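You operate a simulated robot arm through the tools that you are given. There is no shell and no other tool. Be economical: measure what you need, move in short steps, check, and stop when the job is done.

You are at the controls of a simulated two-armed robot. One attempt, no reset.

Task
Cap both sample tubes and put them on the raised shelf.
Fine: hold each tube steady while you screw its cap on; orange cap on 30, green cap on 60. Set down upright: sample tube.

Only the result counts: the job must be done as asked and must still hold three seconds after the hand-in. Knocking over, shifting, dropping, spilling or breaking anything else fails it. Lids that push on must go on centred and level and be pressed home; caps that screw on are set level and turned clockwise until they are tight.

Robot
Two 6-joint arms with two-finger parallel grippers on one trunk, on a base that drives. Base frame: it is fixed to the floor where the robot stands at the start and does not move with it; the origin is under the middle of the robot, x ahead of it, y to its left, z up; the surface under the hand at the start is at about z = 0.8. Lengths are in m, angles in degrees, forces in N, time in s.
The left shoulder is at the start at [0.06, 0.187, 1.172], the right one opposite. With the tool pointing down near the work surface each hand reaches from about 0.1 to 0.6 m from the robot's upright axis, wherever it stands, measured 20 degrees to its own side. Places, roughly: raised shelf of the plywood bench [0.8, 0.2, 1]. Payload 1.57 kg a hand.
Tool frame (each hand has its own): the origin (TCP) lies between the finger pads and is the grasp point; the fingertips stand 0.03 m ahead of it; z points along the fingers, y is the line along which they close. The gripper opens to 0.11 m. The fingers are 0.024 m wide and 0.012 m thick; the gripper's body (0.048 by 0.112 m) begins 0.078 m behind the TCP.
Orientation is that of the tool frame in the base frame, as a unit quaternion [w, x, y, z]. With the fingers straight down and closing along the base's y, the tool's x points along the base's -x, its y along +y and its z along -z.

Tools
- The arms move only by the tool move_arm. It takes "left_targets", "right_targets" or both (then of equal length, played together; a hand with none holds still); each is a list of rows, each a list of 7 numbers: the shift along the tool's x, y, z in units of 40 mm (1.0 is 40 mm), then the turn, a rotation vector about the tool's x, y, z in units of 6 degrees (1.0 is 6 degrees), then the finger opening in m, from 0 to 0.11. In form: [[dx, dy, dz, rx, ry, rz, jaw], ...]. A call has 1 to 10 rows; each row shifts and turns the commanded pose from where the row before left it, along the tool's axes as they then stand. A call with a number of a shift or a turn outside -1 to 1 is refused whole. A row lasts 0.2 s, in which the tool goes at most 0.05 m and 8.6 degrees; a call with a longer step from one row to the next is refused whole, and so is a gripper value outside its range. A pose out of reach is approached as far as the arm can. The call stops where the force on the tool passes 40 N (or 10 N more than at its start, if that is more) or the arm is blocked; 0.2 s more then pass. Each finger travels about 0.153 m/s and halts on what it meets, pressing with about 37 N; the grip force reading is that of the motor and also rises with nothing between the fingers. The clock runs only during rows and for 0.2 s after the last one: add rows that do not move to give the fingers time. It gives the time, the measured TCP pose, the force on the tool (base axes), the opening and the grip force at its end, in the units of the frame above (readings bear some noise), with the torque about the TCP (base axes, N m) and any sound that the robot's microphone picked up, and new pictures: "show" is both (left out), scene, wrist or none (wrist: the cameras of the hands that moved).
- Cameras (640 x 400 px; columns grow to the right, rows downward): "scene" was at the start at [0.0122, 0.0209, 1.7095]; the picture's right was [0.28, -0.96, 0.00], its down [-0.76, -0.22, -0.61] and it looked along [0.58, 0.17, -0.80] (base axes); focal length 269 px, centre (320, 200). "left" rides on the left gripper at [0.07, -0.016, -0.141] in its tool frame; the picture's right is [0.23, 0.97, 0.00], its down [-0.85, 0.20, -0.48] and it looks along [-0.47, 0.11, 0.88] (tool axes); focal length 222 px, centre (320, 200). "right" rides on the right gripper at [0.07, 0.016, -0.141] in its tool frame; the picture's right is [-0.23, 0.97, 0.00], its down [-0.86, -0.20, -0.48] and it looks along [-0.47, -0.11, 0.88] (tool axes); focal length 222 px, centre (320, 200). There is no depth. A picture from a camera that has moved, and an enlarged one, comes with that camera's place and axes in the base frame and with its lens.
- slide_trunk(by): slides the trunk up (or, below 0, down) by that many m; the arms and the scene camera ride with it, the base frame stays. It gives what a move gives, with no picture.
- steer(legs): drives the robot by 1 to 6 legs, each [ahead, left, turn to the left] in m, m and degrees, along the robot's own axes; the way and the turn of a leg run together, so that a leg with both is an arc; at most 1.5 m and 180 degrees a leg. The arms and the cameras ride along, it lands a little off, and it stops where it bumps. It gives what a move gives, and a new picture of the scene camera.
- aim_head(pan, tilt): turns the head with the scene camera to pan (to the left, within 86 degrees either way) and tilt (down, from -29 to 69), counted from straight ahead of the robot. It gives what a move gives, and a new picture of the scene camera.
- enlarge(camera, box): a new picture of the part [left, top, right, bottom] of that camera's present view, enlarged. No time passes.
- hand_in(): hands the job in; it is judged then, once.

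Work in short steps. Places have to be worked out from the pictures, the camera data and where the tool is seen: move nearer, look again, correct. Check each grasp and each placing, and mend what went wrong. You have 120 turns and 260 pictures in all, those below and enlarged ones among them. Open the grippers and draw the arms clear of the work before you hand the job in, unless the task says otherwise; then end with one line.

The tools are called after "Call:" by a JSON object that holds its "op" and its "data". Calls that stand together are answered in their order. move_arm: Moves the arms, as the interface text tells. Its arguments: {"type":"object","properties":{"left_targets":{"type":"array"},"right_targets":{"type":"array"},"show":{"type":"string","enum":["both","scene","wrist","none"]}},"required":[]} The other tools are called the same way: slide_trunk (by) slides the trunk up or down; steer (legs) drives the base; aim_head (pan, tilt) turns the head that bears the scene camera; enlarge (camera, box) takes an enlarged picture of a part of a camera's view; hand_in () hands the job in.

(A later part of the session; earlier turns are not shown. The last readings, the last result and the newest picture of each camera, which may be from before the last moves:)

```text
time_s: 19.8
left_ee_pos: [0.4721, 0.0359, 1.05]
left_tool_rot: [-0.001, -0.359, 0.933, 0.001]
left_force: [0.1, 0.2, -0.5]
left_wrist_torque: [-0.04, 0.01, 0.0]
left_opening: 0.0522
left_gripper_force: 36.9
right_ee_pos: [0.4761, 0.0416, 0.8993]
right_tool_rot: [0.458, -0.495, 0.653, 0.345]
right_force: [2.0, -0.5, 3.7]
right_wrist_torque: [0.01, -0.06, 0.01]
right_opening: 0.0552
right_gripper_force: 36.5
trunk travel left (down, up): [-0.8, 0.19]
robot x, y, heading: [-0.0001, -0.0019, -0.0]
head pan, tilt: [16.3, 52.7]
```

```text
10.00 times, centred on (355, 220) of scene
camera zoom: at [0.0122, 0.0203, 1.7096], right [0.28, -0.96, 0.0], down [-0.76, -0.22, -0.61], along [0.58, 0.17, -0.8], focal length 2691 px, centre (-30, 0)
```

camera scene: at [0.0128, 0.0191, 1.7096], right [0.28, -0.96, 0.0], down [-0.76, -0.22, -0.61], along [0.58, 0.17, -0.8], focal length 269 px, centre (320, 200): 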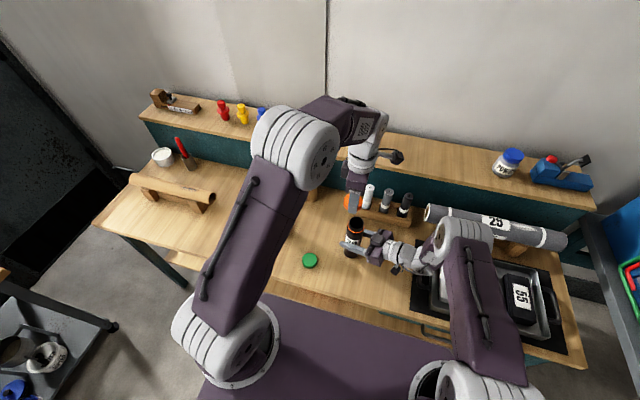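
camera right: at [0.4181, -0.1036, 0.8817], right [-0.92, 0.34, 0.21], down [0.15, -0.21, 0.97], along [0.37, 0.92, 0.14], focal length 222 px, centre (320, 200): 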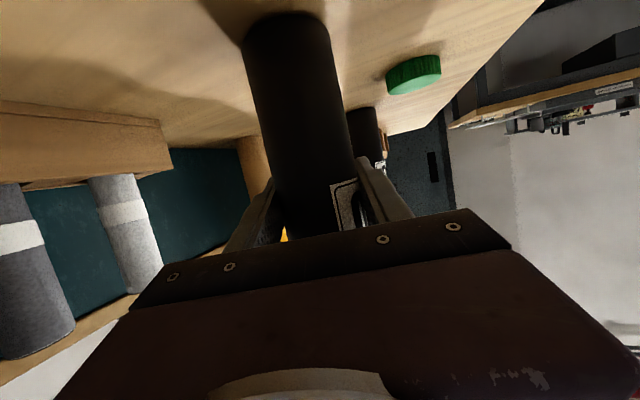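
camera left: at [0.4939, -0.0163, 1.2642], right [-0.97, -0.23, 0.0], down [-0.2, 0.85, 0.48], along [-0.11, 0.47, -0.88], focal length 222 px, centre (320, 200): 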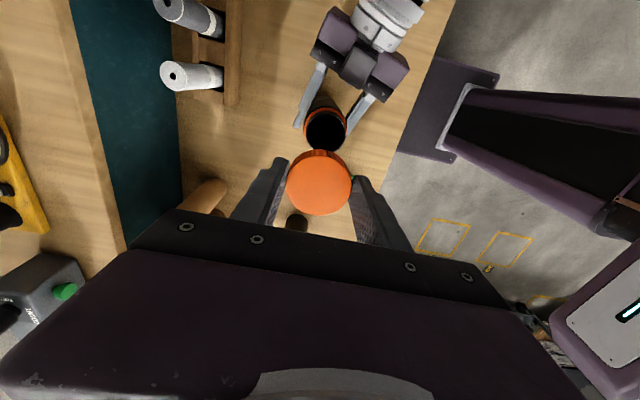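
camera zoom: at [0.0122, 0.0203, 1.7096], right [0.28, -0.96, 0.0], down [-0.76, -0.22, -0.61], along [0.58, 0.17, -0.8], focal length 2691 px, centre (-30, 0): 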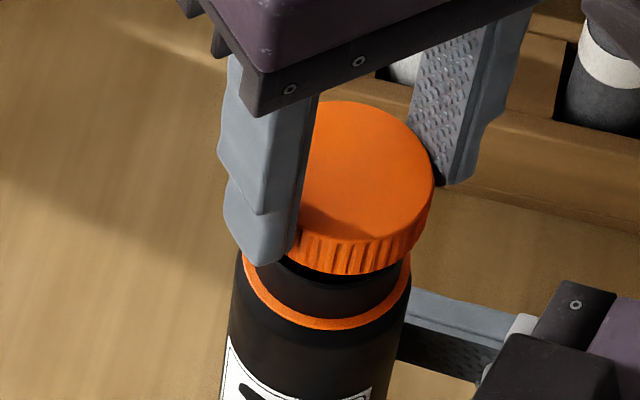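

Nearly aligned; a last (+0.4, +1.7) mm shift, then down to light contact.

Call:
{"op": "move_arm", "data": {"left_targets": [[-0.036, 0.025, 0, 0, 0, 0, 0.03], [0, 0, 0.15, 0, 0, 0, 0.03], [0, 0, 0.1, 0, 0, 0, 0.03], [0, 0, 0.05, 0, 0, 0, 0.03], [0, 0, 0.05, 0, 0, 0, 0.03], [0, 0, 0, 0, 0, 0, 0.03]], "show": "none"}}

Call:
{"op": "enlarge", "data": {"camera": "scene", "box": [335, 200, 375, 240]}}

Call:
{"op": "enlarge", "data": {"camera": "left", "box": [280, 100, 360, 200]}}

```text
time_s: 21.2
left_ee_pos: [0.4716, 0.0382, 1.0353]
left_tool_rot: [0.0, -0.359, 0.933, 0.001]
left_force: [-0.4, -0.1, -0.8]
left_wrist_torque: [0.02, 0.02, -0.01]
left_opening: 0.0517
left_gripper_force: 37.3
right_ee_pos: [0.476, 0.0427, 0.8992]
right_tool_rot: [0.458, -0.495, 0.653, 0.345]
right_force: [2.9, 0.1, 7.3]
right_wrist_torque: [0.13, -0.2, -0.07]
right_opening: 0.0551
right_gripper_force: 36.7
trunk travel left (down, up): [-0.8, 0.19]
robot x, y, heading: [-0.0015, -0.002, 0.2]
head pan, tilt: [16.3, 52.7]
```

```text
10.00 times, centred on (355, 220) of scene
camera zoom: at [0.0119, 0.0205, 1.7096], right [0.28, -0.96, 0.0], down [-0.76, -0.22, -0.61], along [0.58, 0.17, -0.8], focal length 2691 px, centre (-30, 0)
```

zoom: 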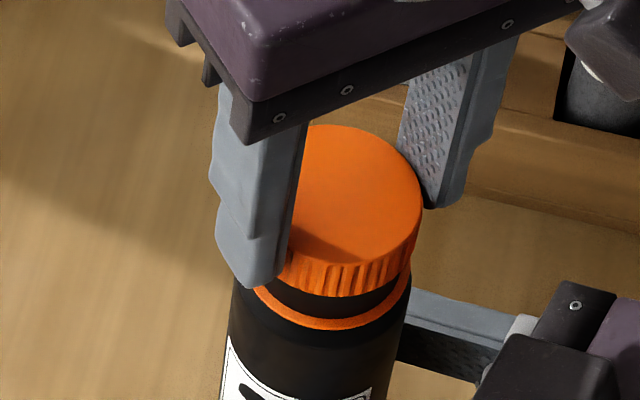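

```text
4.00 times, centred on (320, 150) of left
camera zoom: at [0.4321, -0.0211, 1.1776], right [-0.82, 0.57, 0.0], down [0.5, 0.72, 0.48], along [0.27, 0.39, -0.88], focal length 888 px, centre (320, 400)
```

zoom: 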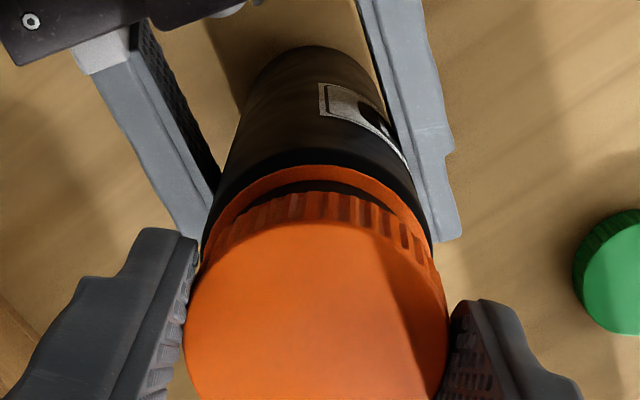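

No contact yet at lower z, so the cap is now over the neck. Continue downward in small steps.

Call:
{"op": "move_arm", "data": {"left_targets": [[0, 0, 0.04, 0, 0, 0, 0.03], [0, 0, 0.04, 0, 0, 0, 0.03], [0, 0, 0.04, 0, 0, 0, 0.03], [0, 0, 0.04, 0, 0, 0, 0.03], [0, 0, 0, 0, 0, 0, 0.03]], "show": "none"}}

Call:
{"op": "enlarge", "data": {"camera": "scene", "box": [335, 200, 375, 240]}}

```text
time_s: 22.4
left_ee_pos: [0.473, 0.0371, 1.0294]
left_tool_rot: [-0.001, -0.358, 0.934, 0.0]
left_force: [-1.0, -2.3, -0.1]
left_wrist_torque: [-0.12, -0.03, 0.02]
left_opening: 0.052
left_gripper_force: 37.0
right_ee_pos: [0.4747, 0.0429, 0.9]
right_tool_rot: [0.458, -0.495, 0.653, 0.346]
right_force: [3.9, 2.5, 7.6]
right_wrist_torque: [-0.13, -0.17, -0.06]
right_opening: 0.0551
right_gripper_force: 36.7
trunk travel left (down, up): [-0.8, 0.19]
robot x, y, heading: [-0.0021, -0.0005, 0.2]
head pan, tilt: [16.3, 52.7]
```

```text
10.00 times, centred on (355, 220) of scene
camera zoom: at [0.0118, 0.0204, 1.7096], right [0.28, -0.96, 0.0], down [-0.76, -0.22, -0.61], along [0.58, 0.17, -0.8], focal length 2691 px, centre (-30, 0)
```

zoom: 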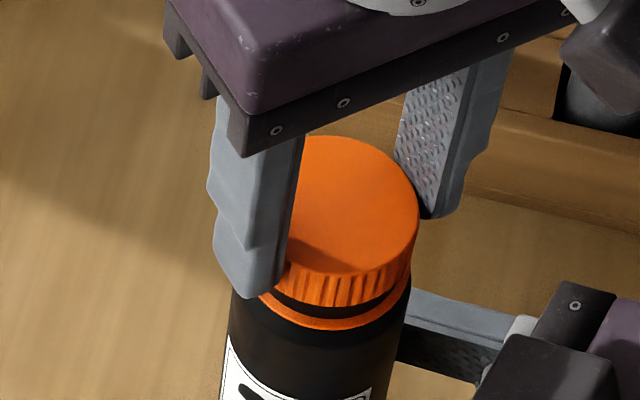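

Cap slides over the neck with only small side force; continue down.

Call:
{"op": "move_arm", "data": {"left_targets": [[0, 0, 0.04, 0, 0, 0, 0.03], [0, 0, 0.04, 0, 0, 0, 0.03], [0, 0, 0.04, 0, 0, 0, 0.03], [0, 0, 0, 0, 0, 0, 0.03]], "show": "none"}}

Call:
{"op": "enlarge", "data": {"camera": "scene", "box": [335, 200, 375, 240]}}

```text
time_s: 23.4
left_ee_pos: [0.4719, 0.0374, 1.0251]
left_tool_rot: [0.001, -0.358, 0.934, -0.001]
left_force: [-3.0, -7.6, 0.9]
left_wrist_torque: [-0.47, -0.62, -0.05]
left_opening: 0.0517
left_gripper_force: 37.4
right_ee_pos: [0.4753, 0.0417, 0.8994]
right_tool_rot: [0.457, -0.495, 0.653, 0.345]
right_force: [3.5, 8.3, 6.7]
right_wrist_torque: [-0.37, 0.59, -0.06]
right_opening: 0.055
right_gripper_force: 36.4
trunk travel left (down, up): [-0.8, 0.19]
robot x, y, heading: [0.0008, -0.0002, -0.1]
head pan, tilt: [16.3, 52.7]
```

```text
10.00 times, centred on (355, 220) of scene
camera zoom: at [0.0115, 0.0205, 1.7095], right [0.28, -0.96, 0.0], down [-0.76, -0.22, -0.61], along [0.58, 0.17, -0.8], focal length 2691 px, centre (-30, 0)
```

zoom: 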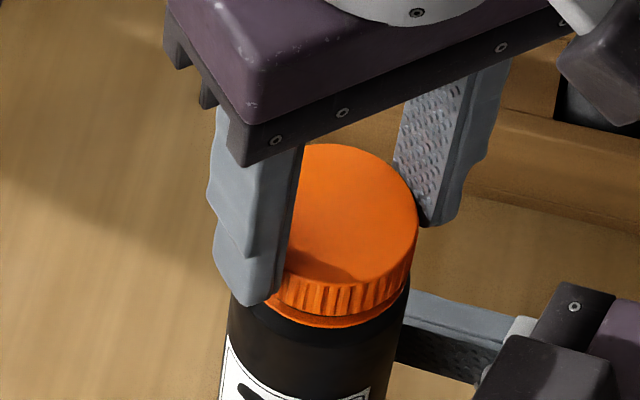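

The side force says the cap is about 1 mm too far in +y. I ease that off and turn clockwise with slight down-pressure.

Call:
{"op": "move_arm", "data": {"left_targets": [[0.024, -0.012, 0.02, 0, 0, 0, 0.03], [0, 0.007, 0.02, 0, 0, 1, 0.03], [0, 0.007, 0.01, 0, 0, 1, 0.03], [0, 0.007, 0.01, 0, 0, 1, 0.03], [0, 0.007, 0.01, 0, 0, 1, 0.03], [0, 0.007, 0.01, 0, 0, 1, 0.03]], "show": "none"}}

Call:
{"op": "enlarge", "data": {"camera": "scene", "box": [335, 200, 375, 240]}}

```text
time_s: 24.8
left_ee_pos: [0.4711, 0.0384, 1.0238]
left_tool_rot: [0.002, -0.103, 0.995, 0.0]
left_force: [-0.2, 6.4, 29.5]
left_wrist_torque: [0.25, -0.58, 0.02]
left_opening: 0.0517
left_gripper_force: 36.5
right_ee_pos: [0.4741, 0.0421, 0.8995]
right_tool_rot: [0.457, -0.495, 0.654, 0.344]
right_force: [3.1, -4.9, -10.5]
right_wrist_torque: [1.07, -0.19, -0.04]
right_opening: 0.0547
right_gripper_force: 37.3
trunk travel left (down, up): [-0.8, 0.19]
robot x, y, heading: [0.002, -0.0034, 0.1]
head pan, tilt: [16.3, 52.7]
```

```text
10.00 times, centred on (355, 220) of scene
camera zoom: at [0.0101, 0.0207, 1.7097], right [0.28, -0.96, 0.0], down [-0.76, -0.22, -0.61], along [0.58, 0.17, -0.8], focal length 2691 px, centre (-30, 0)
```

zoom: 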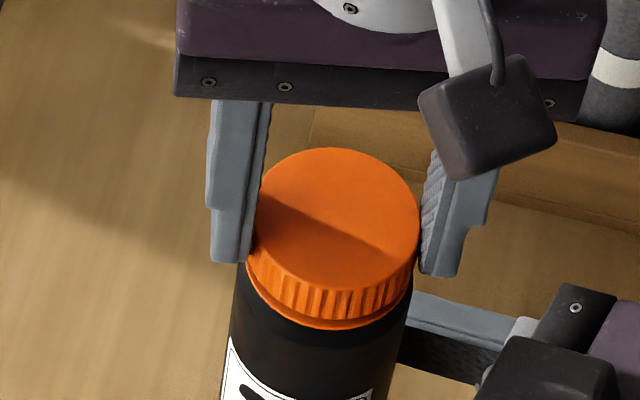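

Now 29 N downward contact with the cap just above the ring. I keep turning without pushing further.

Call:
{"op": "move_arm", "data": {"left_targets": [[0, 0.007, -0.01, 0, 0, 1, 0.03], [0, 0.007, 0, 0, 0, 1, 0.03], [0, 0.007, 0, 0, 0, 1, 0.03], [0, 0.007, 0, 0, 0, 1, 0.03], [0, 0.007, 0, 0, 0, 1, 0.03], [0, 0.007, 0, 0, 0, 1, 0.03], [0, 0.007, 0, 0, 0, 1, 0.03], [0, 0.007, 0, 0, 0, 1, 0.03]], "show": "none"}}

Call:
{"op": "enlarge", "data": {"camera": "scene", "box": [335, 200, 375, 240]}}

Call:
{"op": "enlarge", "data": {"camera": "left", "box": [270, 105, 370, 225]}}

```text
time_s: 26.6
left_ee_pos: [0.4708, 0.0392, 1.0241]
left_tool_rot: [0.0, 0.31, 0.951, 0.0]
left_force: [3.1, 0.9, 28.6]
left_wrist_torque: [-0.25, -0.23, 0.02]
left_opening: 0.0517
left_gripper_force: 37.1
right_ee_pos: [0.4748, 0.0421, 0.8995]
right_tool_rot: [0.457, -0.495, 0.654, 0.345]
right_force: [-3.3, -4.5, -17.0]
right_wrist_torque: [0.05, -0.12, -0.04]
right_opening: 0.0549
right_gripper_force: 36.6
trunk travel left (down, up): [-0.8, 0.19]
robot x, y, heading: [0.0011, 0.0005, 0.1]
head pan, tilt: [16.3, 52.7]
```

```text
10.00 times, centred on (355, 220) of scene
camera zoom: at [0.0104, 0.0195, 1.7096], right [0.28, -0.96, 0.0], down [-0.76, -0.22, -0.61], along [0.58, 0.17, -0.8], focal length 2691 px, centre (-30, 0)
```

zoom: 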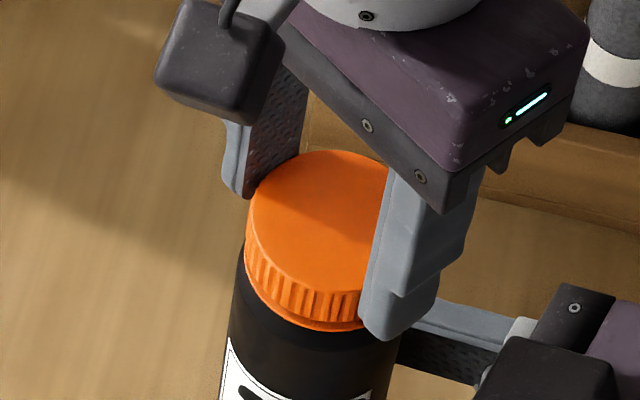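

```text
3.33 times, centred on (320, 165) of left
camera zoom: at [0.4052, 0.0674, 1.1645], right [0.39, 0.92, 0.0], down [0.81, -0.34, 0.48], along [0.44, -0.19, -0.88], focal length 740 px, centre (320, 317)
```

zoom: 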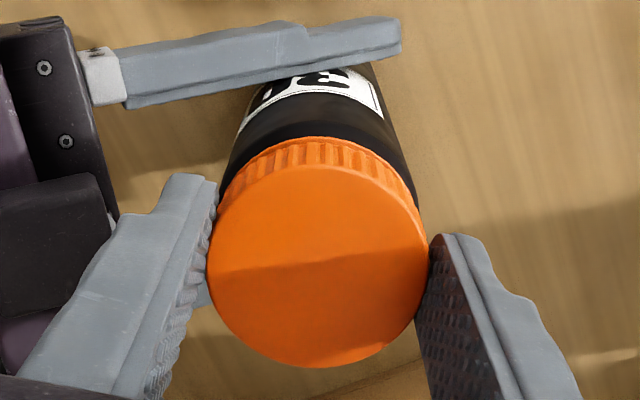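

Alignment looks right; torque still near zero, so it isn't tight yet. Continue turning.

Call:
{"op": "move_arm", "data": {"left_targets": [[0, 0.007, 0, 0, 0, 1, 0.03], [0, 0.007, 0, 0, 0, 1, 0.03], [0, 0.007, 0, 0, 0, 1, 0.03], [0, 0.007, 0, 0, 0, 1, 0.03], [0, 0.007, 0, 0, 0, 1, 0.03], [0, 0.007, 0, 0, 0, 1, 0.03], [0, 0.007, 0, 0, 0, 1, 0.03], [0, 0.007, 0, 0, 0, 1, 0.03], [0, 0.007, 0, 0, 0, 1, 0.03], [0, 0.007, 0, 0, 0, 1, 0.03]], "show": "none"}}

Call:
{"op": "enlarge", "data": {"camera": "scene", "box": [335, 200, 375, 240]}}

```text
time_s: 28.8
left_ee_pos: [0.4753, 0.0421, 1.0217]
left_tool_rot: [0.001, 0.744, 0.669, 0.0]
left_force: [11.7, -6.7, 6.9]
left_wrist_torque: [-0.28, -0.54, 0.04]
left_opening: 0.0519
left_gripper_force: 36.9
right_ee_pos: [0.4765, 0.0437, 0.9006]
right_tool_rot: [0.458, -0.495, 0.653, 0.345]
right_force: [-11.5, 8.2, -6.3]
right_wrist_torque: [-0.47, -0.88, -0.06]
right_opening: 0.0551
right_gripper_force: 36.8
trunk travel left (down, up): [-0.8, 0.19]
robot x, y, heading: [0.0011, -0.0032, 0.0]
head pan, tilt: [16.3, 52.7]
```

```text
10.00 times, centred on (355, 220) of scene
camera zoom: at [0.0121, 0.0209, 1.7095], right [0.28, -0.96, 0.0], down [-0.76, -0.22, -0.61], along [0.58, 0.17, -0.8], focal length 2691 px, centre (-30, 0)
```

zoom: 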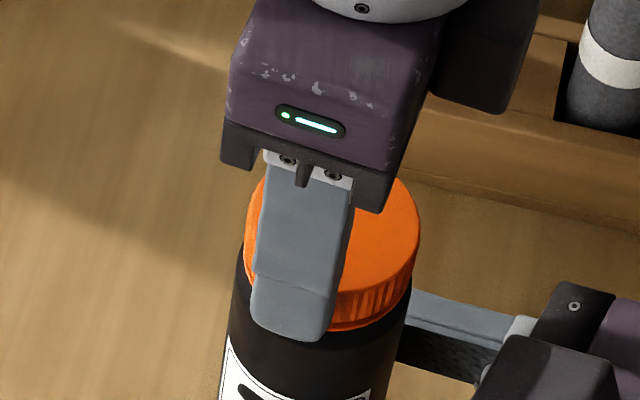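

The cap dropped about 2.5 mm, so the thread is biting. I trim the side load and keep turning with a light downward creep.

Call:
{"op": "move_arm", "data": {"left_targets": [[-0.02, 0.04, 0.01, 0, 0, 0, 0.03], [0, 0.007, 0.01, 0, 0, 1, 0.03], [0, 0.007, 0.01, 0, 0, 1, 0.03], [0, 0.007, 0.01, 0, 0, 1, 0.03], [0, 0.007, 0.01, 0, 0, 1, 0.03], [0, 0.007, 0.01, 0, 0, 1, 0.03], [0, 0.007, 0.01, 0, 0, 1, 0.03], [0, 0.007, 0.01, 0, 0, 1, 0.03]], "show": "none"}}

Call:
{"op": "enlarge", "data": {"camera": "scene", "box": [335, 200, 375, 240]}}

```text
time_s: 30.5
left_ee_pos: [0.4768, 0.0388, 1.0196]
left_tool_rot: [0.0, 0.919, 0.394, 0.002]
left_force: [-2.9, -0.4, 8.8]
left_wrist_torque: [0.03, 0.13, -0.03]
left_opening: 0.0518
left_gripper_force: 37.0
right_ee_pos: [0.4756, 0.0417, 0.8988]
right_tool_rot: [0.458, -0.493, 0.655, 0.343]
right_force: [1.0, 1.4, 0.6]
right_wrist_torque: [0.01, 0.52, 0.03]
right_opening: 0.0549
right_gripper_force: 36.9
trunk travel left (down, up): [-0.8, 0.19]
robot x, y, heading: [0.0037, -0.0001, 0.0]
head pan, tilt: [16.3, 52.7]
stopped in row 8 (left hand): the force on the tool passed its limit at 41 N (the readings are from after the stop); the commanded pose is now the measured one
```

```text
10.00 times, centred on (355, 220) of scene
camera zoom: at [0.0106, 0.0207, 1.7094], right [0.28, -0.96, 0.0], down [-0.76, -0.22, -0.61], along [0.58, 0.17, -0.8], focal length 2691 px, centre (-30, 0)
```

zoom: 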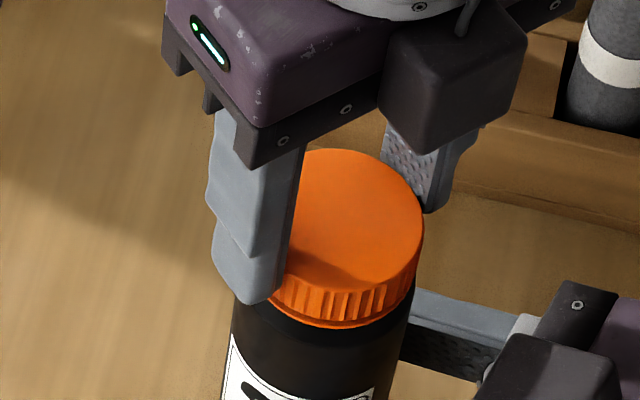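

Stopped at 41 N, mostly my downward creep outrunning the thread. Continue turning with no downward push.

Call:
{"op": "move_arm", "data": {"left_targets": [[0, 0.005, 0, 0, 0, 1, 0.03], [0, 0.005, 0, 0, 0, 1, 0.03], [0, 0.005, 0, 0, 0, 1, 0.03], [0, 0.005, 0, 0, 0, 1, 0.03]], "show": "none"}}

Call:
{"op": "enlarge", "data": {"camera": "left", "box": [270, 105, 370, 225]}}

```text
time_s: 31.5
left_ee_pos: [0.4776, 0.0395, 1.0207]
left_tool_rot: [0.001, 0.981, 0.193, 0.001]
left_force: [3.4, -1.0, 7.3]
left_wrist_torque: [-0.05, -0.05, 0.05]
left_opening: 0.0516
left_gripper_force: 37.7
right_ee_pos: [0.4763, 0.0421, 0.8989]
right_tool_rot: [0.458, -0.495, 0.653, 0.344]
right_force: [-0.8, 1.5, 4.3]
right_wrist_torque: [-0.09, -0.23, 0.0]
right_opening: 0.0552
right_gripper_force: 37.3
trunk travel left (down, up): [-0.8, 0.19]
robot x, y, heading: [-0.0021, -0.0019, -0.1]
head pan, tilt: [16.3, 52.7]
```

```text
3.33 times, centred on (320, 165) of left
camera zoom: at [0.5356, 0.0804, 1.1627], right [0.58, -0.81, 0.0], down [-0.72, -0.51, 0.48], along [-0.39, -0.28, -0.88], focal length 740 px, centre (320, 317)
```

zoom: 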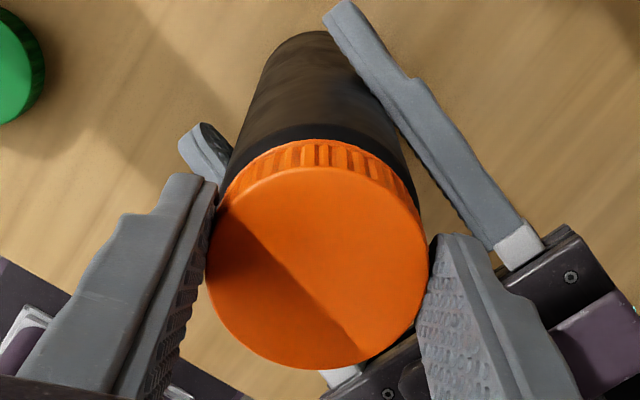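

Turning freely and centred. Keep turning until torque builds.

Call:
{"op": "move_arm", "data": {"left_targets": [[0, 0.005, 0.003, 0, 0, 1, 0.03], [0, 0.005, 0.003, 0, 0, 1, 0.03], [0, 0.005, 0.003, 0, 0, 1, 0.03], [0, 0.005, 0.003, 0, 0, 1, 0.03], [0, 0.005, 0.003, 0, 0, 1, 0.03], [0, 0.005, 0.003, 0, 0, 1, 0.03], [0, 0.005, 0.003, 0, 0, 1, 0.03], [0, 0.005, 0.003, 0, 0, 1, 0.03]], "show": "none"}}

Call:
{"op": "enlarge", "data": {"camera": "scene", "box": [335, 200, 375, 240]}}

```text
time_s: 33.3
left_ee_pos: [0.4553, 0.0012, 1.0169]
left_tool_rot: [-0.022, 0.98, -0.195, 0.016]
left_force: [7.2, 11.3, 8.3]
left_wrist_torque: [0.45, 0.06, 0.06]
left_opening: 0.0536
left_gripper_force: 13.6
left hand out of reach, approached as far as the arm can: row 7, 8
right_ee_pos: [0.4721, 0.0389, 0.8993]
right_tool_rot: [0.458, -0.494, 0.653, 0.345]
right_force: [-11.8, -16.3, 12.8]
right_wrist_torque: [0.0, -0.28, -0.17]
right_opening: 0.0561
right_gripper_force: 37.2
trunk travel left (down, up): [-0.8, 0.19]
robot x, y, heading: [0.0007, -0.0018, 0.1]
head pan, tilt: [16.3, 52.7]
stopped in row 8 (left hand): the force on the tool passed its limit at 81 N (the readings are from after the stop); the commanded pose is now the measured one
```

```text
10.00 times, centred on (355, 220) of scene
camera zoom: at [0.0083, 0.019, 1.7095], right [0.28, -0.96, 0.0], down [-0.76, -0.22, -0.61], along [0.58, 0.17, -0.79], focal length 2691 px, centre (-30, 0)
```

zoom: 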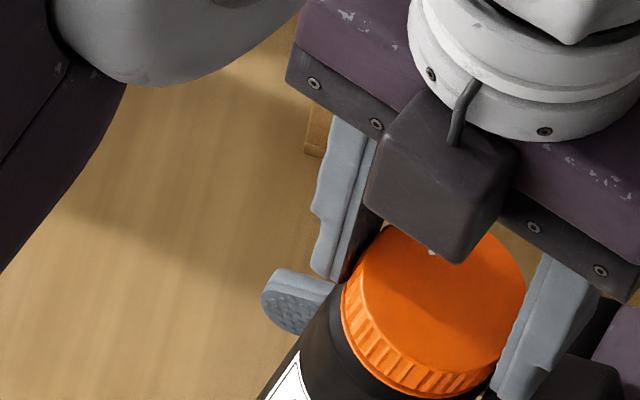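

The left wrist hit its limit and jerked, tilting the tube in the right grip. I look before mending.

Call:
{"op": "enlarge", "data": {"camera": "scene", "box": [280, 160, 440, 280]}}

Call:
{"op": "enlarge", "data": {"camera": "left", "box": [220, 60, 420, 240]}}

Call:
{"op": "enlarge", "data": {"camera": "right", "box": [120, 0, 520, 260]}}

```text
3.33 times, centred on (360, 220) of scene
camera zoom: at [0.0083, 0.019, 1.7095], right [0.28, -0.96, 0.0], down [-0.76, -0.22, -0.61], along [0.58, 0.17, -0.79], focal length 897 px, centre (187, 133)
```

zoom: 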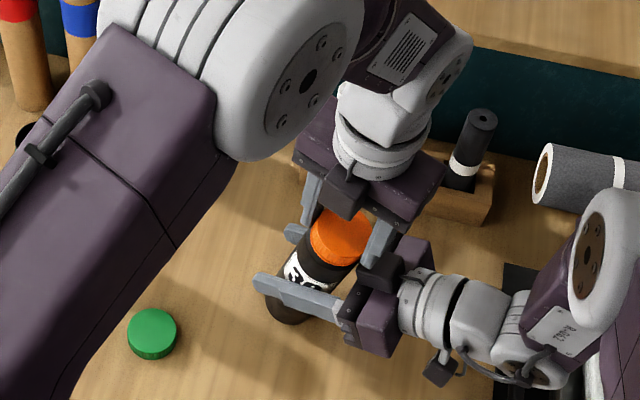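

```text
2.22 times, centred on (320, 150) of left
camera zoom: at [0.5211, -0.0161, 1.1619], right [-0.16, -0.99, -0.05], down [-0.88, 0.12, 0.45], along [-0.44, 0.11, -0.89], focal length 494 px, centre (320, 311)
```

zoom: 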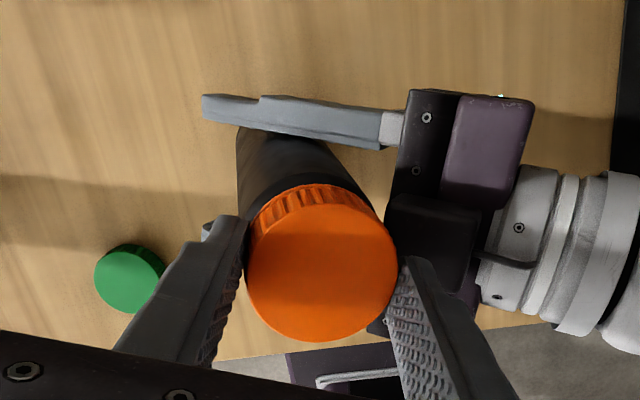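

```text
1.54 times, centred on (320, 130) of right
camera zoom: at [0.4144, -0.1062, 0.8819], right [-0.92, 0.34, 0.21], down [0.15, -0.2, 0.97], along [0.37, 0.92, 0.14], focal length 342 px, centre (320, 308)
```

zoom: 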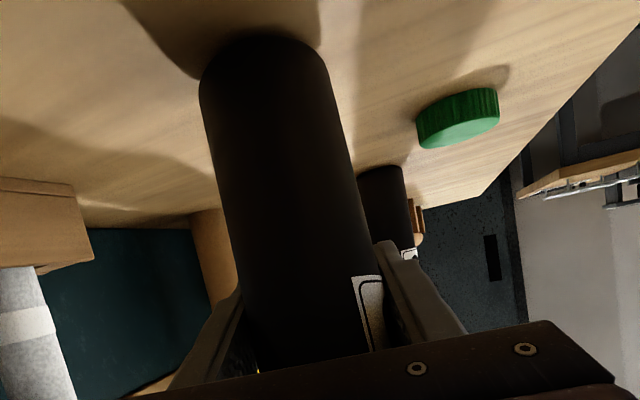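

The tube leans about 20° toward the right hand with the cap still on and gripped. I walk the left hand back along its path while unwinding 24° to stand the tube upright again.

Call:
{"op": "move_arm", "data": {"left_targets": [[0.027, -0.217, -0.02, 0, 0, -1, 0.03], [0.049, -0.213, -0.02, 0, 0, -1, 0.03], [0.071, -0.207, -0.015, 0, 0, -1, 0.03], [0.092, -0.198, -0.01, 0, 0, -1, 0.03], [0.11, -0.189, 0, 0, 0, 0, 0.03], [0, 0, 0, 0, 0, 0, 0.03]], "show": "none"}}

Call:
{"op": "enlarge", "data": {"camera": "scene", "box": [280, 160, 440, 280]}}

Call:
{"op": "enlarge", "data": {"camera": "left", "box": [220, 60, 420, 240]}}

Call:
{"op": "enlarge", "data": {"camera": "right", "box": [120, 0, 520, 260]}}

```text
time_s: 34.7
left_ee_pos: [0.4757, 0.0413, 1.0205]
left_tool_rot: [-0.018, 1.0, 0.015, 0.016]
left_force: [-19.7, -13.3, 7.2]
left_wrist_torque: [-0.94, 1.07, -0.03]
left_opening: 0.0514
left_gripper_force: 37.5
right_ee_pos: [0.4752, 0.0404, 0.8985]
right_tool_rot: [0.458, -0.494, 0.654, 0.345]
right_force: [23.6, 18.5, 1.4]
right_wrist_torque: [-0.29, 0.99, 0.06]
right_opening: 0.0551
right_gripper_force: 36.6
trunk travel left (down, up): [-0.8, 0.19]
robot x, y, heading: [0.0014, 0.0006, -0.0]
head pan, tilt: [16.3, 52.7]
```

```text
3.33 times, centred on (360, 220) of scene
camera zoom: at [0.0116, 0.0209, 1.7097], right [0.28, -0.96, 0.0], down [-0.76, -0.22, -0.61], along [0.58, 0.17, -0.8], focal length 897 px, centre (187, 133)
```

zoom: 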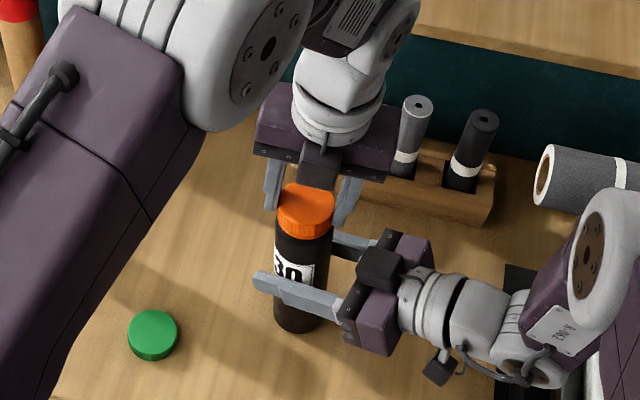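

```text
2.22 times, centred on (320, 150) of left
camera zoom: at [0.542, 0.053, 1.1652], right [0.25, -0.97, -0.03], down [-0.86, -0.24, 0.44], along [-0.43, -0.09, -0.9], focal length 494 px, centre (320, 311)
```

zoom: 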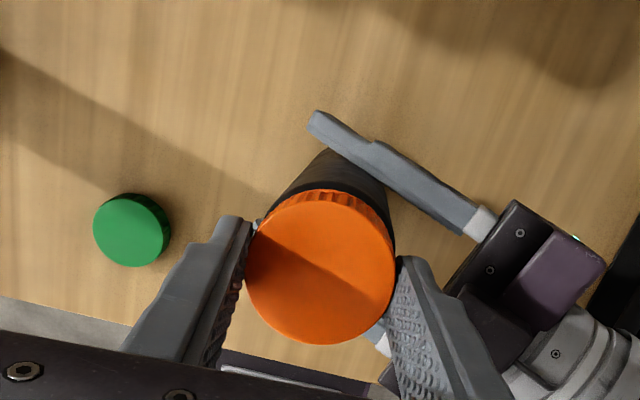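

```text
1.54 times, centred on (320, 130) of right
camera zoom: at [0.417, -0.1046, 0.8818], right [-0.92, 0.34, 0.21], down [0.15, -0.2, 0.97], along [0.37, 0.92, 0.14], focal length 342 px, centre (320, 308)
```

zoom: 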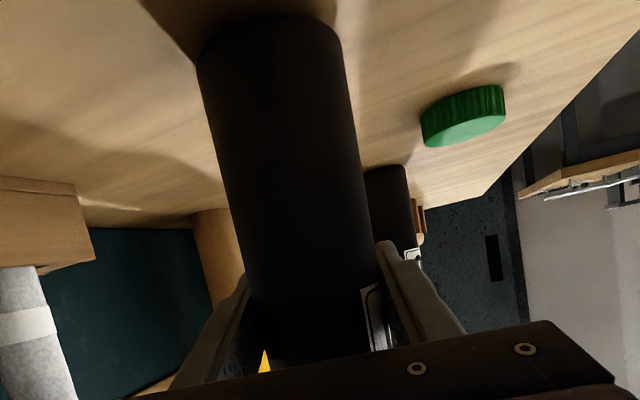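

Nearly upright again. I relieve the side load, level the left tool, then check.

Call:
{"op": "move_arm", "data": {"left_targets": [[-0.035, 0.025, 0, -0.17, -0.15, 0, 0.03], [-0.035, 0.025, 0, -0.17, -0.15, 0, 0.03], [0, 0, 0, 0, 0, 0, 0.03]], "show": "none"}}

Call:
{"op": "enlarge", "data": {"camera": "scene", "box": [320, 190, 400, 270]}}

Call:
{"op": "enlarge", "data": {"camera": "left", "box": [240, 90, 400, 230]}}

```text
time_s: 35.5
left_ee_pos: [0.4753, 0.0376, 1.0213]
left_tool_rot: [-0.002, 1.0, 0.012, 0.004]
left_force: [-1.4, 13.6, -1.4]
left_wrist_torque: [0.69, -0.67, 0.06]
left_opening: 0.0517
left_gripper_force: 37.3
right_ee_pos: [0.473, 0.039, 0.8981]
right_tool_rot: [0.457, -0.494, 0.654, 0.346]
right_force: [6.2, -18.5, 15.7]
right_wrist_torque: [0.85, 0.38, -0.14]
right_opening: 0.0554
right_gripper_force: 37.0
trunk travel left (down, up): [-0.8, 0.19]
robot x, y, heading: [-0.0016, -0.0015, -0.3]
head pan, tilt: [16.3, 52.7]
```

```text
5.00 times, centred on (360, 230) of scene
camera zoom: at [0.011, 0.019, 1.7096], right [0.28, -0.96, 0.0], down [-0.76, -0.22, -0.61], along [0.58, 0.17, -0.8], focal length 1346 px, centre (120, 50)
```

zoom: 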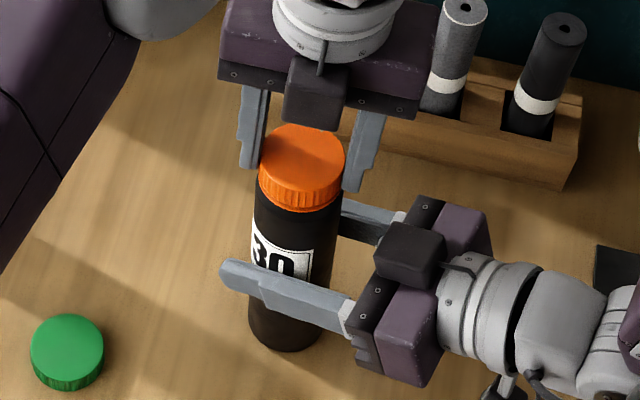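

```text
2.86 times, centred on (320, 160) of left
camera zoom: at [0.5445, 0.0547, 1.1639], right [0.25, -0.97, 0.0], down [-0.85, -0.22, 0.47], along [-0.46, -0.12, -0.88], focal length 635 px, centre (320, 314)
```

zoom: 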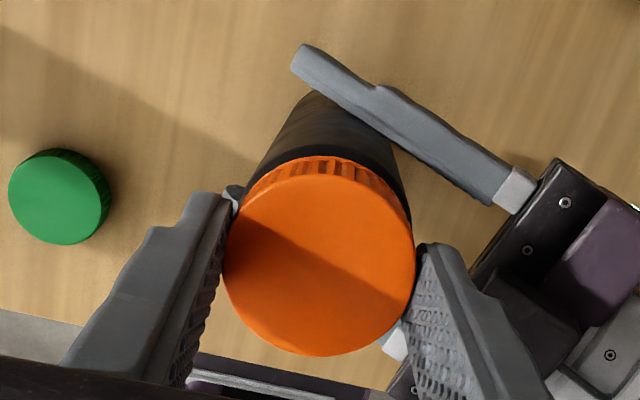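

The cap looks level and nearly down on the ring. I release it, lift clear, and unwind the left wrist for a second bite.

Call:
{"op": "move_arm", "data": {"left_targets": [[0, 0, 0, 0, 0, 0, 0.06], [0, 0, 0, 0, 0, 0, 0.085], [0, 0, 0, 0, 0, 0, 0.085], [0, 0, -0.5, 0, 0, 0, 0.085], [0, 0, -0.5, 0, 0, 0, 0.085], [0, 0, 0, 0, 0, -1, 0.085], [0, 0, 0, 0, 0, -1, 0.085], [0, 0, 0, 0, 0, -1, 0.085], [0, 0, 0, 0, 0, -1, 0.085], [0, 0, 0, 0, 0, -1, 0.085]], "show": "none"}}

Call:
{"op": "enlarge", "data": {"camera": "scene", "box": [320, 190, 400, 270]}}

Call:
{"op": "enlarge", "data": {"camera": "left", "box": [240, 60, 400, 230]}}

```text
time_s: 37.7
left_ee_pos: [0.4745, 0.0379, 1.0618]
left_tool_rot: [0.0, 0.962, 0.273, 0.003]
left_force: [0.8, 0.1, 0.7]
left_wrist_torque: [0.02, -0.01, 0.0]
left_opening: 0.0849
left_gripper_force: 0.1
right_ee_pos: [0.4735, 0.0409, 0.8974]
right_tool_rot: [0.457, -0.494, 0.654, 0.345]
right_force: [-0.8, 1.7, 3.4]
right_wrist_torque: [0.15, 0.11, 0.05]
right_opening: 0.055
right_gripper_force: 36.9
trunk travel left (down, up): [-0.8, 0.19]
robot x, y, heading: [0.0009, 0.0025, -0.3]
head pan, tilt: [16.3, 52.7]
```

```text
5.00 times, centred on (360, 230) of scene
camera zoom: at [0.0114, 0.0207, 1.7095], right [0.28, -0.96, 0.0], down [-0.76, -0.22, -0.61], along [0.58, 0.17, -0.8], focal length 1346 px, centre (120, 50)
```

zoom: 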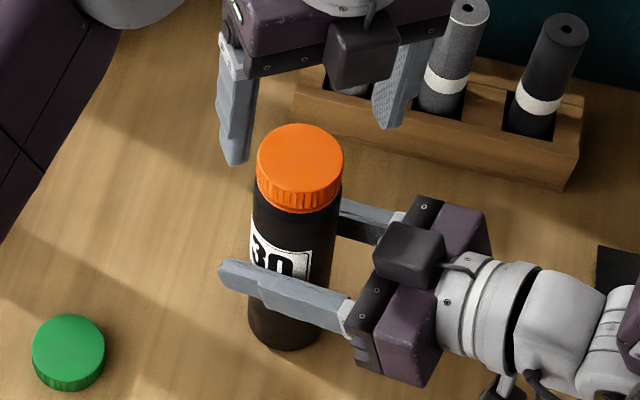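

```text
2.35 times, centred on (320, 145) of left
camera zoom: at [0.5256, 0.0872, 1.2035], right [0.7, -0.71, 0.0], down [-0.63, -0.62, 0.47], along [-0.34, -0.34, -0.88], focal length 523 px, centre (320, 329)
```

zoom: 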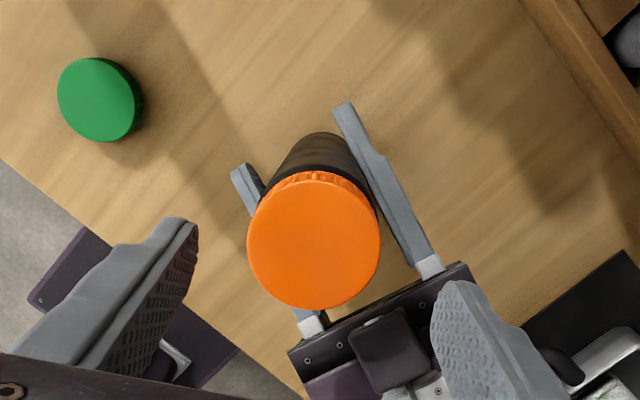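

Cap sits squarely on the tube. I continue unwinding the left wrist, and briefly relax the right grip so the tube can settle flat on its base.

Call:
{"op": "move_arm", "data": {"left_targets": [[0, 0, 0, 0, 0, -1, 0.085], [0, 0, 0, 0, 0, -1, 0.085], [0, 0, 0, 0, 0, -1, 0.085], [0, 0, 0, 0, 0, -1, 0.085], [0, 0, 0, 0, 0, -1, 0.085], [0, 0, 0, 0, 0, -1, 0.085], [0, 0, 0, 0, 0, -1, 0.085], [0, 0, 0, 0, 0, -1, 0.085], [0, 0, 0, 0, 0, -1, 0.085], [0, 0, 0, 0, 0, -1, 0.085]], "right_targets": [[0, 0, 0, 0, 0, 0, 0.05], [0, 0, 0, 0, 0, 0, 0.053], [0, 0, 0, 0, 0, 0, 0.055], [0, 0, 0, 0, 0, 0, 0.056], [0, 0, 0, 0, 0, 0, 0.057], [0, 0, 0, 0, 0, 0, 0.058], [0, 0, 0, 0, 0, 0, 0.06], [0, 0, 0, 0, 0, 0, 0.062], [0, 0, 0, 0, 0, 0, 0.064], [0, 0, 0, 0, 0, 0, 0.064]], "show": "none"}}

Call:
{"op": "enlarge", "data": {"camera": "scene", "box": [320, 190, 400, 270]}}

Call:
{"op": "enlarge", "data": {"camera": "left", "box": [240, 60, 400, 230]}}

```text
time_s: 39.9
left_ee_pos: [0.4748, 0.0375, 1.0604]
left_tool_rot: [0.001, 0.698, 0.716, 0.003]
left_force: [-1.1, 0.5, 0.7]
left_wrist_torque: [0.01, 0.03, -0.01]
left_opening: 0.0852
left_gripper_force: 0.1
right_ee_pos: [0.4752, 0.0406, 0.896]
right_tool_rot: [0.456, -0.495, 0.654, 0.345]
right_force: [0.5, 0.3, -0.1]
right_wrist_torque: [-0.01, 0.01, 0.03]
right_opening: 0.0641
right_gripper_force: 0.0
trunk travel left (down, up): [-0.8, 0.19]
robot x, y, heading: [0.0039, -0.0002, 0.0]
head pan, tilt: [16.3, 52.7]
```

```text
5.00 times, centred on (360, 230) of scene
camera zoom: at [0.0123, 0.0205, 1.7095], right [0.28, -0.96, 0.0], down [-0.76, -0.22, -0.61], along [0.58, 0.17, -0.8], focal length 1346 px, centre (120, 50)
```

zoom: 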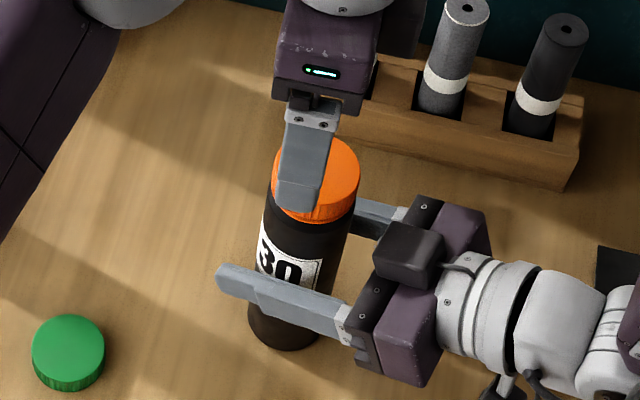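

```text
2.35 times, centred on (320, 145) of left
camera zoom: at [0.4568, 0.1062, 1.2026], right [0.97, 0.25, 0.01], down [0.22, -0.85, 0.48], along [0.13, -0.46, -0.88], focal length 523 px, centre (320, 329)
```

zoom: 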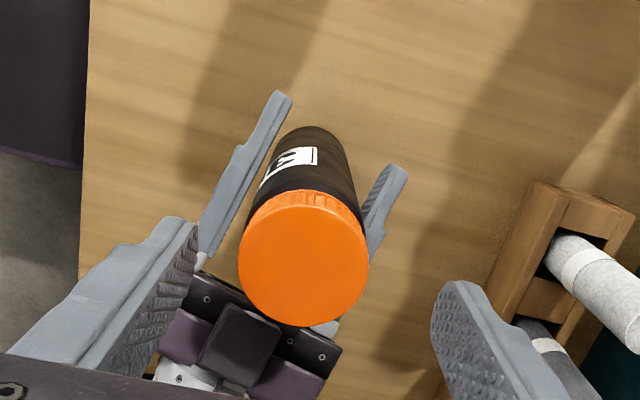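

The tube stood itself upright at about (0.470, 0.031). I close the right grip again, recentre the left over the cap and unwind a further 54°.

Call:
{"op": "move_arm", "data": {"left_targets": [[-0.16, -0.13, 0, 0, 0, 0, 0.085], [0, 0, 0, 0, 0, -1, 0.085], [0, 0, 0, 0, 0, -1, 0.085], [0, 0, 0, 0, 0, -1, 0.085], [0, 0, 0, 0, 0, -1, 0.085], [0, 0, 0, 0, 0, -1, 0.085], [0, 0, 0, 0, 0, -1, 0.085], [0, 0, 0, 0, 0, -1, 0.085], [0, 0, 0, 0, 0, -1, 0.085], [0, 0, 0, 0, 0, -1, 0.085]], "right_targets": [[0, 0, 0, 0, 0, 0, 0.06], [0, 0, 0, 0, 0, 0, 0.058], [0, 0, 0, 0, 0, 0, 0.056], [0, 0, 0, 0, 0, 0, 0.054], [0, 0, 0, 0, 0, 0, 0.05], [0, 0, 0, 0, 0, 0, 0.04], [0, 0, 0, 0, 0, 0, 0.03], [0, 0, 0, 0, 0, 0, 0.03], [0, 0, 0, 0, 0, 0, 0.03], [0, 0, 0, 0, 0, 0, 0.03]], "show": "none"}}

Call:
{"op": "enlarge", "data": {"camera": "scene", "box": [320, 190, 400, 270]}}

Call:
{"op": "enlarge", "data": {"camera": "left", "box": [240, 60, 400, 230]}}

```text
time_s: 42.1
left_ee_pos: [0.4693, 0.0308, 1.0609]
left_tool_rot: [0.002, 0.296, 0.955, 0.001]
left_force: [-0.6, -0.3, -0.8]
left_wrist_torque: [-0.04, 0.02, 0.01]
left_opening: 0.0852
left_gripper_force: 0.0
right_ee_pos: [0.4738, 0.0402, 0.898]
right_tool_rot: [0.457, -0.494, 0.654, 0.345]
right_force: [0.3, -0.6, 0.1]
right_wrist_torque: [0.03, -0.01, -0.05]
right_opening: 0.0548
right_gripper_force: 37.4
trunk travel left (down, up): [-0.8, 0.19]
robot x, y, heading: [0.0025, 0.0009, -0.0]
head pan, tilt: [16.3, 52.7]
```

```text
5.00 times, centred on (360, 230) of scene
camera zoom: at [0.0124, 0.0205, 1.7095], right [0.28, -0.96, 0.0], down [-0.76, -0.22, -0.61], along [0.58, 0.17, -0.8], focal length 1346 px, centre (120, 50)
```

zoom: 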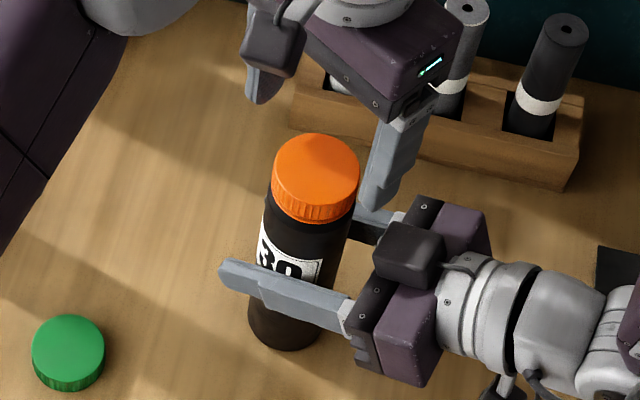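

```text
2.35 times, centred on (320, 145) of left
camera zoom: at [0.403, 0.0564, 1.2025], right [0.36, 0.93, 0.0], down [0.82, -0.32, 0.48], along [0.45, -0.17, -0.88], focal length 523 px, centre (320, 329)
```

zoom: 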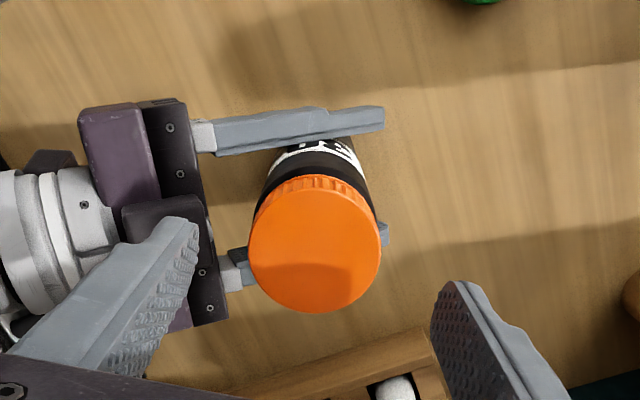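

Well centred. Lower 40 mm, grip, then turn clockwise in small amounts.

Call:
{"op": "move_arm", "data": {"left_targets": [[-0.03, -0.02, 0.4, 0, 0, 0, 0.085], [0, 0, 0.4, 0, 0, 0, 0.085], [0, 0, 0.2, 0, 0, 0, 0.085], [0, 0, 0, 0, 0, 0, 0.06], [0, 0, 0, 0, 0, 0, 0.04], [0, 0, 0, 0, 0, 0, 0.03], [0, 0, 0, 0, 0, 0, 0.03], [0, 0, 0, 0, 0, 0, 0.03]], "show": "none"}}

Call:
{"op": "move_arm", "data": {"left_targets": [[0, 0, 0, 0, 0, 1, 0.03], [0, 0, 0, 0, 0, 1, 0.03], [0, 0, 0, 0, 0, 1, 0.03], [0, 0, 0, 0, 0, 1, 0.03]], "show": "none"}}

Call:
{"op": "enlarge", "data": {"camera": "scene", "box": [335, 200, 375, 240]}}

```text
time_s: 43.9
left_ee_pos: [0.4702, 0.0296, 1.02]
left_tool_rot: [0.002, 0.296, 0.955, 0.001]
left_force: [-8.3, -14.9, 0.9]
left_wrist_torque: [-0.84, 0.41, 0.01]
left_opening: 0.0516
left_gripper_force: 36.8
right_ee_pos: [0.4753, 0.0412, 0.8989]
right_tool_rot: [0.457, -0.495, 0.654, 0.345]
right_force: [7.6, 14.8, -0.7]
right_wrist_torque: [-0.86, 0.57, 0.05]
right_opening: 0.0548
right_gripper_force: 37.2
trunk travel left (down, up): [-0.8, 0.19]
robot x, y, heading: [0.0006, 0.0004, 0.3]
head pan, tilt: [16.3, 52.7]
```

```text
time_s: 44.9
left_ee_pos: [0.4714, 0.0292, 1.0214]
left_tool_rot: [0.002, 0.489, 0.872, 0.002]
left_force: [-4.1, -15.7, -4.3]
left_wrist_torque: [-1.02, 0.15, 0.02]
left_opening: 0.0515
left_gripper_force: 36.7
right_ee_pos: [0.4739, 0.0395, 0.8983]
right_tool_rot: [0.456, -0.495, 0.654, 0.345]
right_force: [5.0, 16.0, 3.1]
right_wrist_torque: [-0.92, 0.47, 0.01]
right_opening: 0.0549
right_gripper_force: 37.1
trunk travel left (down, up): [-0.8, 0.19]
robot x, y, heading: [0.0004, 0.0011, 0.1]
head pan, tilt: [16.3, 52.7]
```

```text
10.00 times, centred on (355, 220) of scene
camera zoom: at [0.0125, 0.0206, 1.7095], right [0.28, -0.96, 0.0], down [-0.76, -0.22, -0.61], along [0.58, 0.17, -0.8], focal length 2691 px, centre (-30, 0)
```

zoom: 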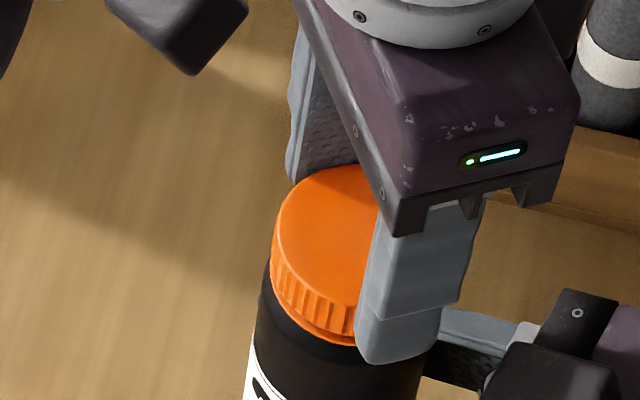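

The tube now pulls the hand down as it turns – the thread is engaged. I trim the side load and continue.

Call:
{"op": "move_arm", "data": {"left_targets": [[-0.036, -0.037, 0.01, 0, 0, 0, 0.03], [0, 0, 0.004, 0, 0, 1, 0.03], [0, 0, 0.004, 0, 0, 1, 0.03], [0, 0, 0.004, 0, 0, 1, 0.03], [0, 0, 0.004, 0, 0, 1, 0.03], [0, 0, 0.004, 0, 0, 1, 0.03], [0, 0, 0.004, 0, 0, 1, 0.03], [0, 0, 0.004, 0, 0, 1, 0.03]], "show": "none"}}

Call:
{"op": "enlarge", "data": {"camera": "scene", "box": [335, 200, 375, 240]}}

```text
time_s: 46.7
left_ee_pos: [0.4702, 0.0268, 1.0202]
left_tool_rot: [0.002, 0.77, 0.638, 0.002]
left_force: [0.4, -1.0, 3.6]
left_wrist_torque: [-0.13, -0.12, 0.58]
left_opening: 0.0517
left_gripper_force: 37.5
right_ee_pos: [0.4738, 0.0404, 0.8976]
right_tool_rot: [0.456, -0.496, 0.654, 0.345]
right_force: [0.0, 0.3, 0.0]
right_wrist_torque: [-0.13, -0.23, -0.51]
right_opening: 0.0547
right_gripper_force: 36.9
trunk travel left (down, up): [-0.8, 0.19]
robot x, y, heading: [-0.0015, -0.0025, 0.2]
head pan, tilt: [16.3, 52.7]
```

```text
10.00 times, centred on (355, 220) of scene
camera zoom: at [0.0121, 0.0203, 1.7096], right [0.28, -0.96, 0.0], down [-0.76, -0.22, -0.61], along [0.58, 0.17, -0.8], focal length 2691 px, centre (-30, 0)
```

zoom: 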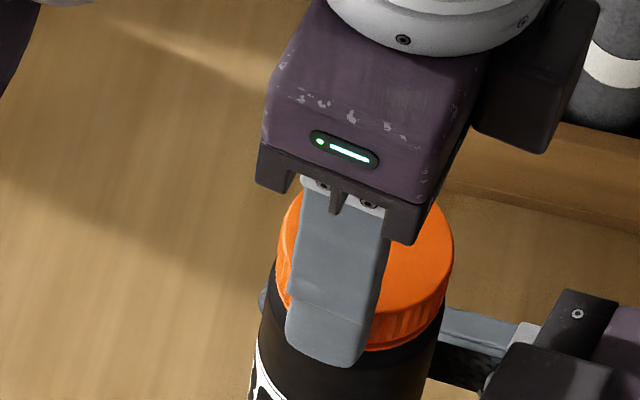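

Torque has risen to 0.58 N m: the cap is tightening. A further 18° to make sure it is tight.

Call:
{"op": "move_arm", "data": {"left_targets": [[0, 0, 0, 0, 0, 0.5, 0.03], [0, 0, 0, 0, 0, 0.5, 0.03], [0, 0, 0, 0, 0, 0.5, 0.03], [0, 0, 0, 0, 0, 0.5, 0.03]], "show": "none"}}

Call:
{"op": "enlarge", "data": {"camera": "scene", "box": [335, 200, 375, 240]}}

Call:
{"op": "enlarge", "data": {"camera": "left", "box": [270, 105, 370, 225]}}

```text
time_s: 47.7
left_ee_pos: [0.4697, 0.0272, 1.0195]
left_tool_rot: [0.001, 0.831, 0.556, 0.004]
left_force: [1.1, -2.2, 3.1]
left_wrist_torque: [-0.26, 0.0, 0.94]
left_opening: 0.0511
left_gripper_force: 37.3
right_ee_pos: [0.4732, 0.0401, 0.8975]
right_tool_rot: [0.456, -0.495, 0.654, 0.345]
right_force: [-3.6, 2.8, 0.4]
right_wrist_torque: [-0.13, -0.07, -0.92]
right_opening: 0.0549
right_gripper_force: 36.7
trunk travel left (down, up): [-0.8, 0.19]
robot x, y, heading: [0.0012, -0.0019, 0.1]
head pan, tilt: [16.3, 52.7]
```

```text
10.00 times, centred on (355, 220) of scene
camera zoom: at [0.0116, 0.0203, 1.7096], right [0.28, -0.96, 0.0], down [-0.76, -0.22, -0.61], along [0.58, 0.17, -0.8], focal length 2691 px, centre (-30, 0)
```

zoom: 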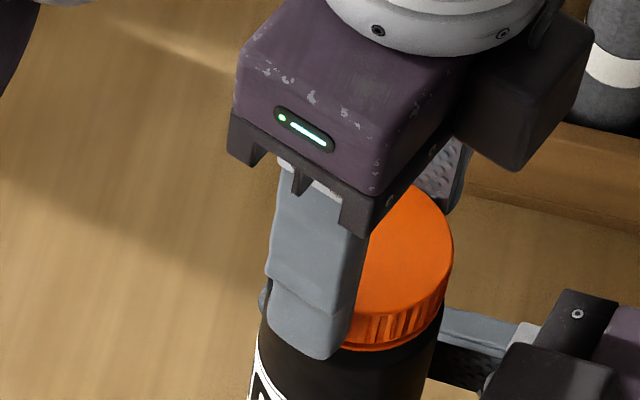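

```text
3.33 times, centred on (320, 165) of left
camera zoom: at [0.4811, 0.0974, 1.1615], right [0.99, -0.16, 0.01], down [-0.15, -0.87, 0.48], along [-0.07, -0.47, -0.88], focal length 740 px, centre (320, 317)
```

zoom: 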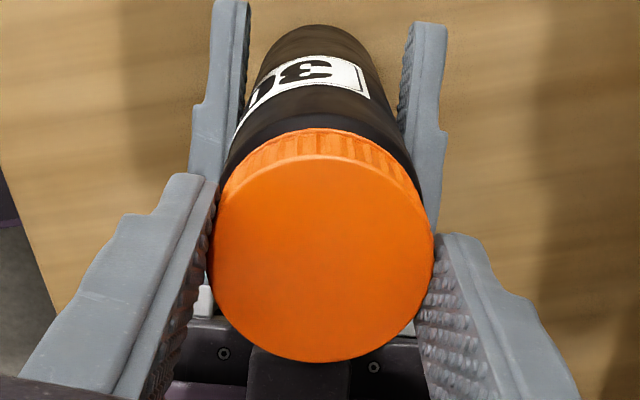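

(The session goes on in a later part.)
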